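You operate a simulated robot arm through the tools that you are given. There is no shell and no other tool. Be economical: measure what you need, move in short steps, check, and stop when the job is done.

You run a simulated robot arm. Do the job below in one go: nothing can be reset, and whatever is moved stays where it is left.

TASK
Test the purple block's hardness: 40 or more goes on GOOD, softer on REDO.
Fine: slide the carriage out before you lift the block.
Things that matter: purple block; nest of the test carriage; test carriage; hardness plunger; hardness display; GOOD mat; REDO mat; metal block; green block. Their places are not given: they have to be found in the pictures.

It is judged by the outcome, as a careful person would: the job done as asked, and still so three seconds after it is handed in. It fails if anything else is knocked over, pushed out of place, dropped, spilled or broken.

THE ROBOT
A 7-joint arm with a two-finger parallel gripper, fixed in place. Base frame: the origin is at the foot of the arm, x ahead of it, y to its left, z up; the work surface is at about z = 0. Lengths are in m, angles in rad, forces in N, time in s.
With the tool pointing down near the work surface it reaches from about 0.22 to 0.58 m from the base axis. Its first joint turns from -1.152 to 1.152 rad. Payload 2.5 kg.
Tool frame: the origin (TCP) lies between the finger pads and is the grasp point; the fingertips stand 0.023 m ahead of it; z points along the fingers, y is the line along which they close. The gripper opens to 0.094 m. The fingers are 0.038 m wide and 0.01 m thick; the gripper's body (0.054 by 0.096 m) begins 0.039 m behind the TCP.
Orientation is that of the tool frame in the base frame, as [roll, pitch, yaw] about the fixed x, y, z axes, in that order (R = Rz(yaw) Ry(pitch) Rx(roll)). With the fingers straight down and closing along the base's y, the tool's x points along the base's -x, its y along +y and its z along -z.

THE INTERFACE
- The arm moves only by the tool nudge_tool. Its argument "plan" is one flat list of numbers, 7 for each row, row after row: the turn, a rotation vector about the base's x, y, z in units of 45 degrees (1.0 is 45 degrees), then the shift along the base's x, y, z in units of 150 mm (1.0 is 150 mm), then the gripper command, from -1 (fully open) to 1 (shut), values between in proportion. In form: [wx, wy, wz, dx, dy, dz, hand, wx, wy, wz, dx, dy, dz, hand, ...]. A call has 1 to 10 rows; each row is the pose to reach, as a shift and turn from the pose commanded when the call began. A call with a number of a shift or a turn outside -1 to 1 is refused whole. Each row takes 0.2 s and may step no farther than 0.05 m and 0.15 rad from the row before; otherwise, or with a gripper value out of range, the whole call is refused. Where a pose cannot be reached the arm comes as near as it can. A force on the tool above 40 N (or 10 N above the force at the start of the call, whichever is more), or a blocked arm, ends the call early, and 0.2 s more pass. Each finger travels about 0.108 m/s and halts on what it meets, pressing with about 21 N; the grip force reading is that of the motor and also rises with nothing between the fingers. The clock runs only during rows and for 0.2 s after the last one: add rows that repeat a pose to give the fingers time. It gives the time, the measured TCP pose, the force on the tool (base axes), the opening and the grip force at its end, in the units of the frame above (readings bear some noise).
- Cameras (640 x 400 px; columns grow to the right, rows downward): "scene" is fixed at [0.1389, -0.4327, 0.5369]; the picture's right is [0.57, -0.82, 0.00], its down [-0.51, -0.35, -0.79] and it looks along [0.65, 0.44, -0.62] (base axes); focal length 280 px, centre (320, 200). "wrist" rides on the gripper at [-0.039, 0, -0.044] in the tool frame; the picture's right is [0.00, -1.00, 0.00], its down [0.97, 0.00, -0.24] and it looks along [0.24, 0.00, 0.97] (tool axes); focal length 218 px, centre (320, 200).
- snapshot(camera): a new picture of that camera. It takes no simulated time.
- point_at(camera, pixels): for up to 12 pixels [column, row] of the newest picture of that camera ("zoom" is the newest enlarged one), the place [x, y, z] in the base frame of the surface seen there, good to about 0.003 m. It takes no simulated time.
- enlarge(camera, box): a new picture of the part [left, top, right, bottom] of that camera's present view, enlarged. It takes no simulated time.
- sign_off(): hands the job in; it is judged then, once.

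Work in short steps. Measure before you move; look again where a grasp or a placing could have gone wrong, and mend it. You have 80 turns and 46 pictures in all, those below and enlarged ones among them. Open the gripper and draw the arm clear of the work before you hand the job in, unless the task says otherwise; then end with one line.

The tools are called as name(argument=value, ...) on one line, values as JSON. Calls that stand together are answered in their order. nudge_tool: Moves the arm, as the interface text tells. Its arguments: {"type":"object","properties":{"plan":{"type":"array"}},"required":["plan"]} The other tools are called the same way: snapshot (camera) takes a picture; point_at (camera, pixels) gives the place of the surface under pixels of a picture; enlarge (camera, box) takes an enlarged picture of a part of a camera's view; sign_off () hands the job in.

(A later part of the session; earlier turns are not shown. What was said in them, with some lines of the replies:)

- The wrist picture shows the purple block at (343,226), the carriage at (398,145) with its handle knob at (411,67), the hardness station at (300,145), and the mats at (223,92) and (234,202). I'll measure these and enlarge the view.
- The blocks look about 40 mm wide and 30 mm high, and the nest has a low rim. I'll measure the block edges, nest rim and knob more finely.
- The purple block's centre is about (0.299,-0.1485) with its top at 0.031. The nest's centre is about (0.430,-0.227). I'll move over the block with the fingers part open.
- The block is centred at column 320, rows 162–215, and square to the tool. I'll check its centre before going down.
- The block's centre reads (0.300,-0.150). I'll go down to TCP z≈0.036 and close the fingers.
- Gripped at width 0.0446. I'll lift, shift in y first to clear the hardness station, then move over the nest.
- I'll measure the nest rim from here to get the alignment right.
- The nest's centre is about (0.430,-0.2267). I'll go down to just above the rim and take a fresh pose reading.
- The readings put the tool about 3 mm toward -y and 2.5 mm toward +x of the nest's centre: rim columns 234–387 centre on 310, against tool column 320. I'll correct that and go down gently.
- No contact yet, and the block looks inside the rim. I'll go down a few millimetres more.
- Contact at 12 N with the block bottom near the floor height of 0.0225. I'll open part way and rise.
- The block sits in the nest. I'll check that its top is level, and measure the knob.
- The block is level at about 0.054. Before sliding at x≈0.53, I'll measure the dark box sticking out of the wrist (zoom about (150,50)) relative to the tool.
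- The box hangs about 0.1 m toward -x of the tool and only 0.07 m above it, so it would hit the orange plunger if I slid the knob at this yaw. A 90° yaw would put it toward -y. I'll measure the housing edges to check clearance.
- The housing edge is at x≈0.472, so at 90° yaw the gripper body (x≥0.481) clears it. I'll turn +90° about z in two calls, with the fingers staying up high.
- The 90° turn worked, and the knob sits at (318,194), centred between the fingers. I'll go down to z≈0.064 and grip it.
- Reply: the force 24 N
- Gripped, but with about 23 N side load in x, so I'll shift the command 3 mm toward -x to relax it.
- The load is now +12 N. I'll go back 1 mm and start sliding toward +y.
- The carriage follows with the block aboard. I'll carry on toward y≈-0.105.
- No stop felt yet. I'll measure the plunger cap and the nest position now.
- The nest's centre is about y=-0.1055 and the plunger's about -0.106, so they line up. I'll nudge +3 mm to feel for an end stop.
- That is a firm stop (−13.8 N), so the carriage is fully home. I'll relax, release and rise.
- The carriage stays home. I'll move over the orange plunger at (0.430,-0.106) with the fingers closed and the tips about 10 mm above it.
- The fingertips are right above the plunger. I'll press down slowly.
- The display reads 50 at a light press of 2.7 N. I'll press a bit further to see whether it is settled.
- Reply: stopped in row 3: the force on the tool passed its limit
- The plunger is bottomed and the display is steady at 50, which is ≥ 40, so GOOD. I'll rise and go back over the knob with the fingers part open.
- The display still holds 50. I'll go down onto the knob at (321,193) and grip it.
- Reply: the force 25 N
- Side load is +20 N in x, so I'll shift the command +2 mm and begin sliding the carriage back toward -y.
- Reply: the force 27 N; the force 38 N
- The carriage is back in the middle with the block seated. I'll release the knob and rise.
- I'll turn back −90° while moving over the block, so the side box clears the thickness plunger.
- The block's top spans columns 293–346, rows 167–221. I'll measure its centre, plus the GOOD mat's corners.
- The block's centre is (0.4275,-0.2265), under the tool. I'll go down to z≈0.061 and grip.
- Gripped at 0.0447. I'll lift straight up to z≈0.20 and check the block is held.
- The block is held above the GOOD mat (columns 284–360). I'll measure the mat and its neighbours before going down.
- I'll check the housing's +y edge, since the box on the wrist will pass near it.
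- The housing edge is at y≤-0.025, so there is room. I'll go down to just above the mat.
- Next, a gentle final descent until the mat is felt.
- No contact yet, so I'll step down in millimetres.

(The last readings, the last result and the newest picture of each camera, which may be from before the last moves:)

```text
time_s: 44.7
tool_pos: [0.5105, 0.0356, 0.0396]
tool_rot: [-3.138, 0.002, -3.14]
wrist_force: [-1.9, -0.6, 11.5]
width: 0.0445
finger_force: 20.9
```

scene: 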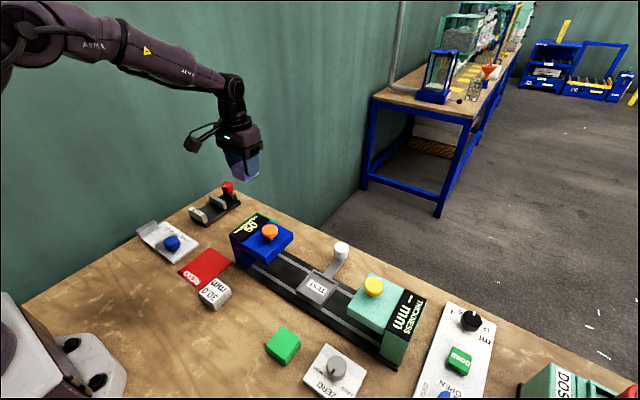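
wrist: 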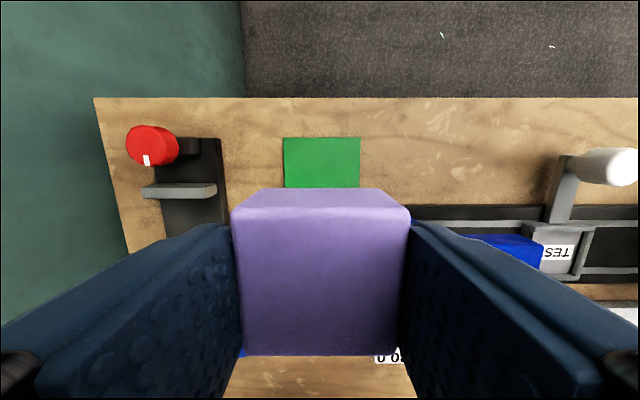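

Contact at 11.5 N: the block is on the mat. I'll release and rise clear.

nudge_tool(plan=[0, 0, 0, 0, 0, 0.006, -0.3, 0, 0, 0, 0, 0, 0.006, -0.5, 0, 0, 0, 0, 0, 0.006, -0.5, 0, 0, 0, 0, 0, 0.3, -0.5, 0, 0, 0, 0, 0, 0.6, -0.5, 0, 0, 0, 0, 0, 0.9, -0.5, 0, 0, 0, 0, 0, 1.0, -0.5, 0, 0, 0, 0, 0, 1.0, -0.5])

snapshot(camera="wrist")

snapshot(camera="scene")

```text
time_s: 46.5
tool_pos: [0.5085, 0.0383, 0.1904]
tool_rot: [-3.137, -0.001, -3.141]
wrist_force: [0.0, 0.0, -0.3]
width: 0.0704
finger_force: 0.0
```

```text
12 pictures are left
```

wrist: 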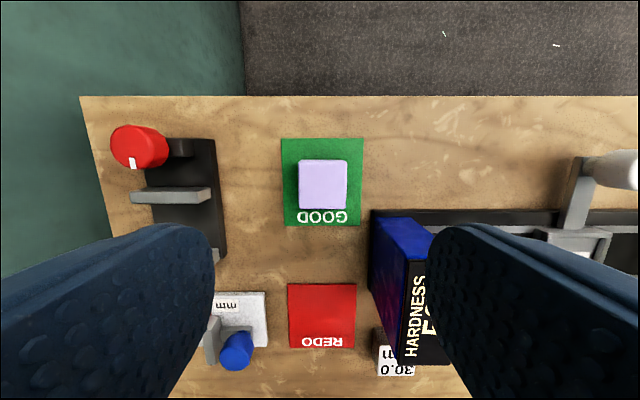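

```text
11 pictures are left
```

scene: 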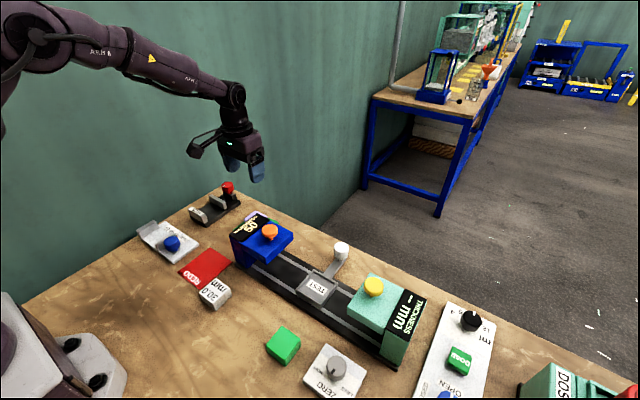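

The block lies flat on the middle of GOOD (322,183) and everything else is in place. I'll open fully, rise a little more and hand in.

nudge_tool(plan=[0, 0, 0, 0, 0, 0.2, -1, 0, 0, 0, -0.2, 0, 0.4, -1, 0, 0, 0, -0.4, 0, 0.5, -1, 0, 0, 0, -0.4, 0, 0.5, -1])

sign_off()

```text
time_s: 47.5
tool_pos: [0.4508, 0.0359, 0.2614]
tool_rot: [-3.138, 0.001, -3.141]
wrist_force: [0.5, 0.0, -0.3]
width: 0.0938
finger_force: 0.0
```

```text
The job is handed in.
```

The purple block tested at hardness 50 (limit 40), so I slid the carriage out, placed the block on the GOOD mat, and handed the job in with the gripper open and the arm clear.
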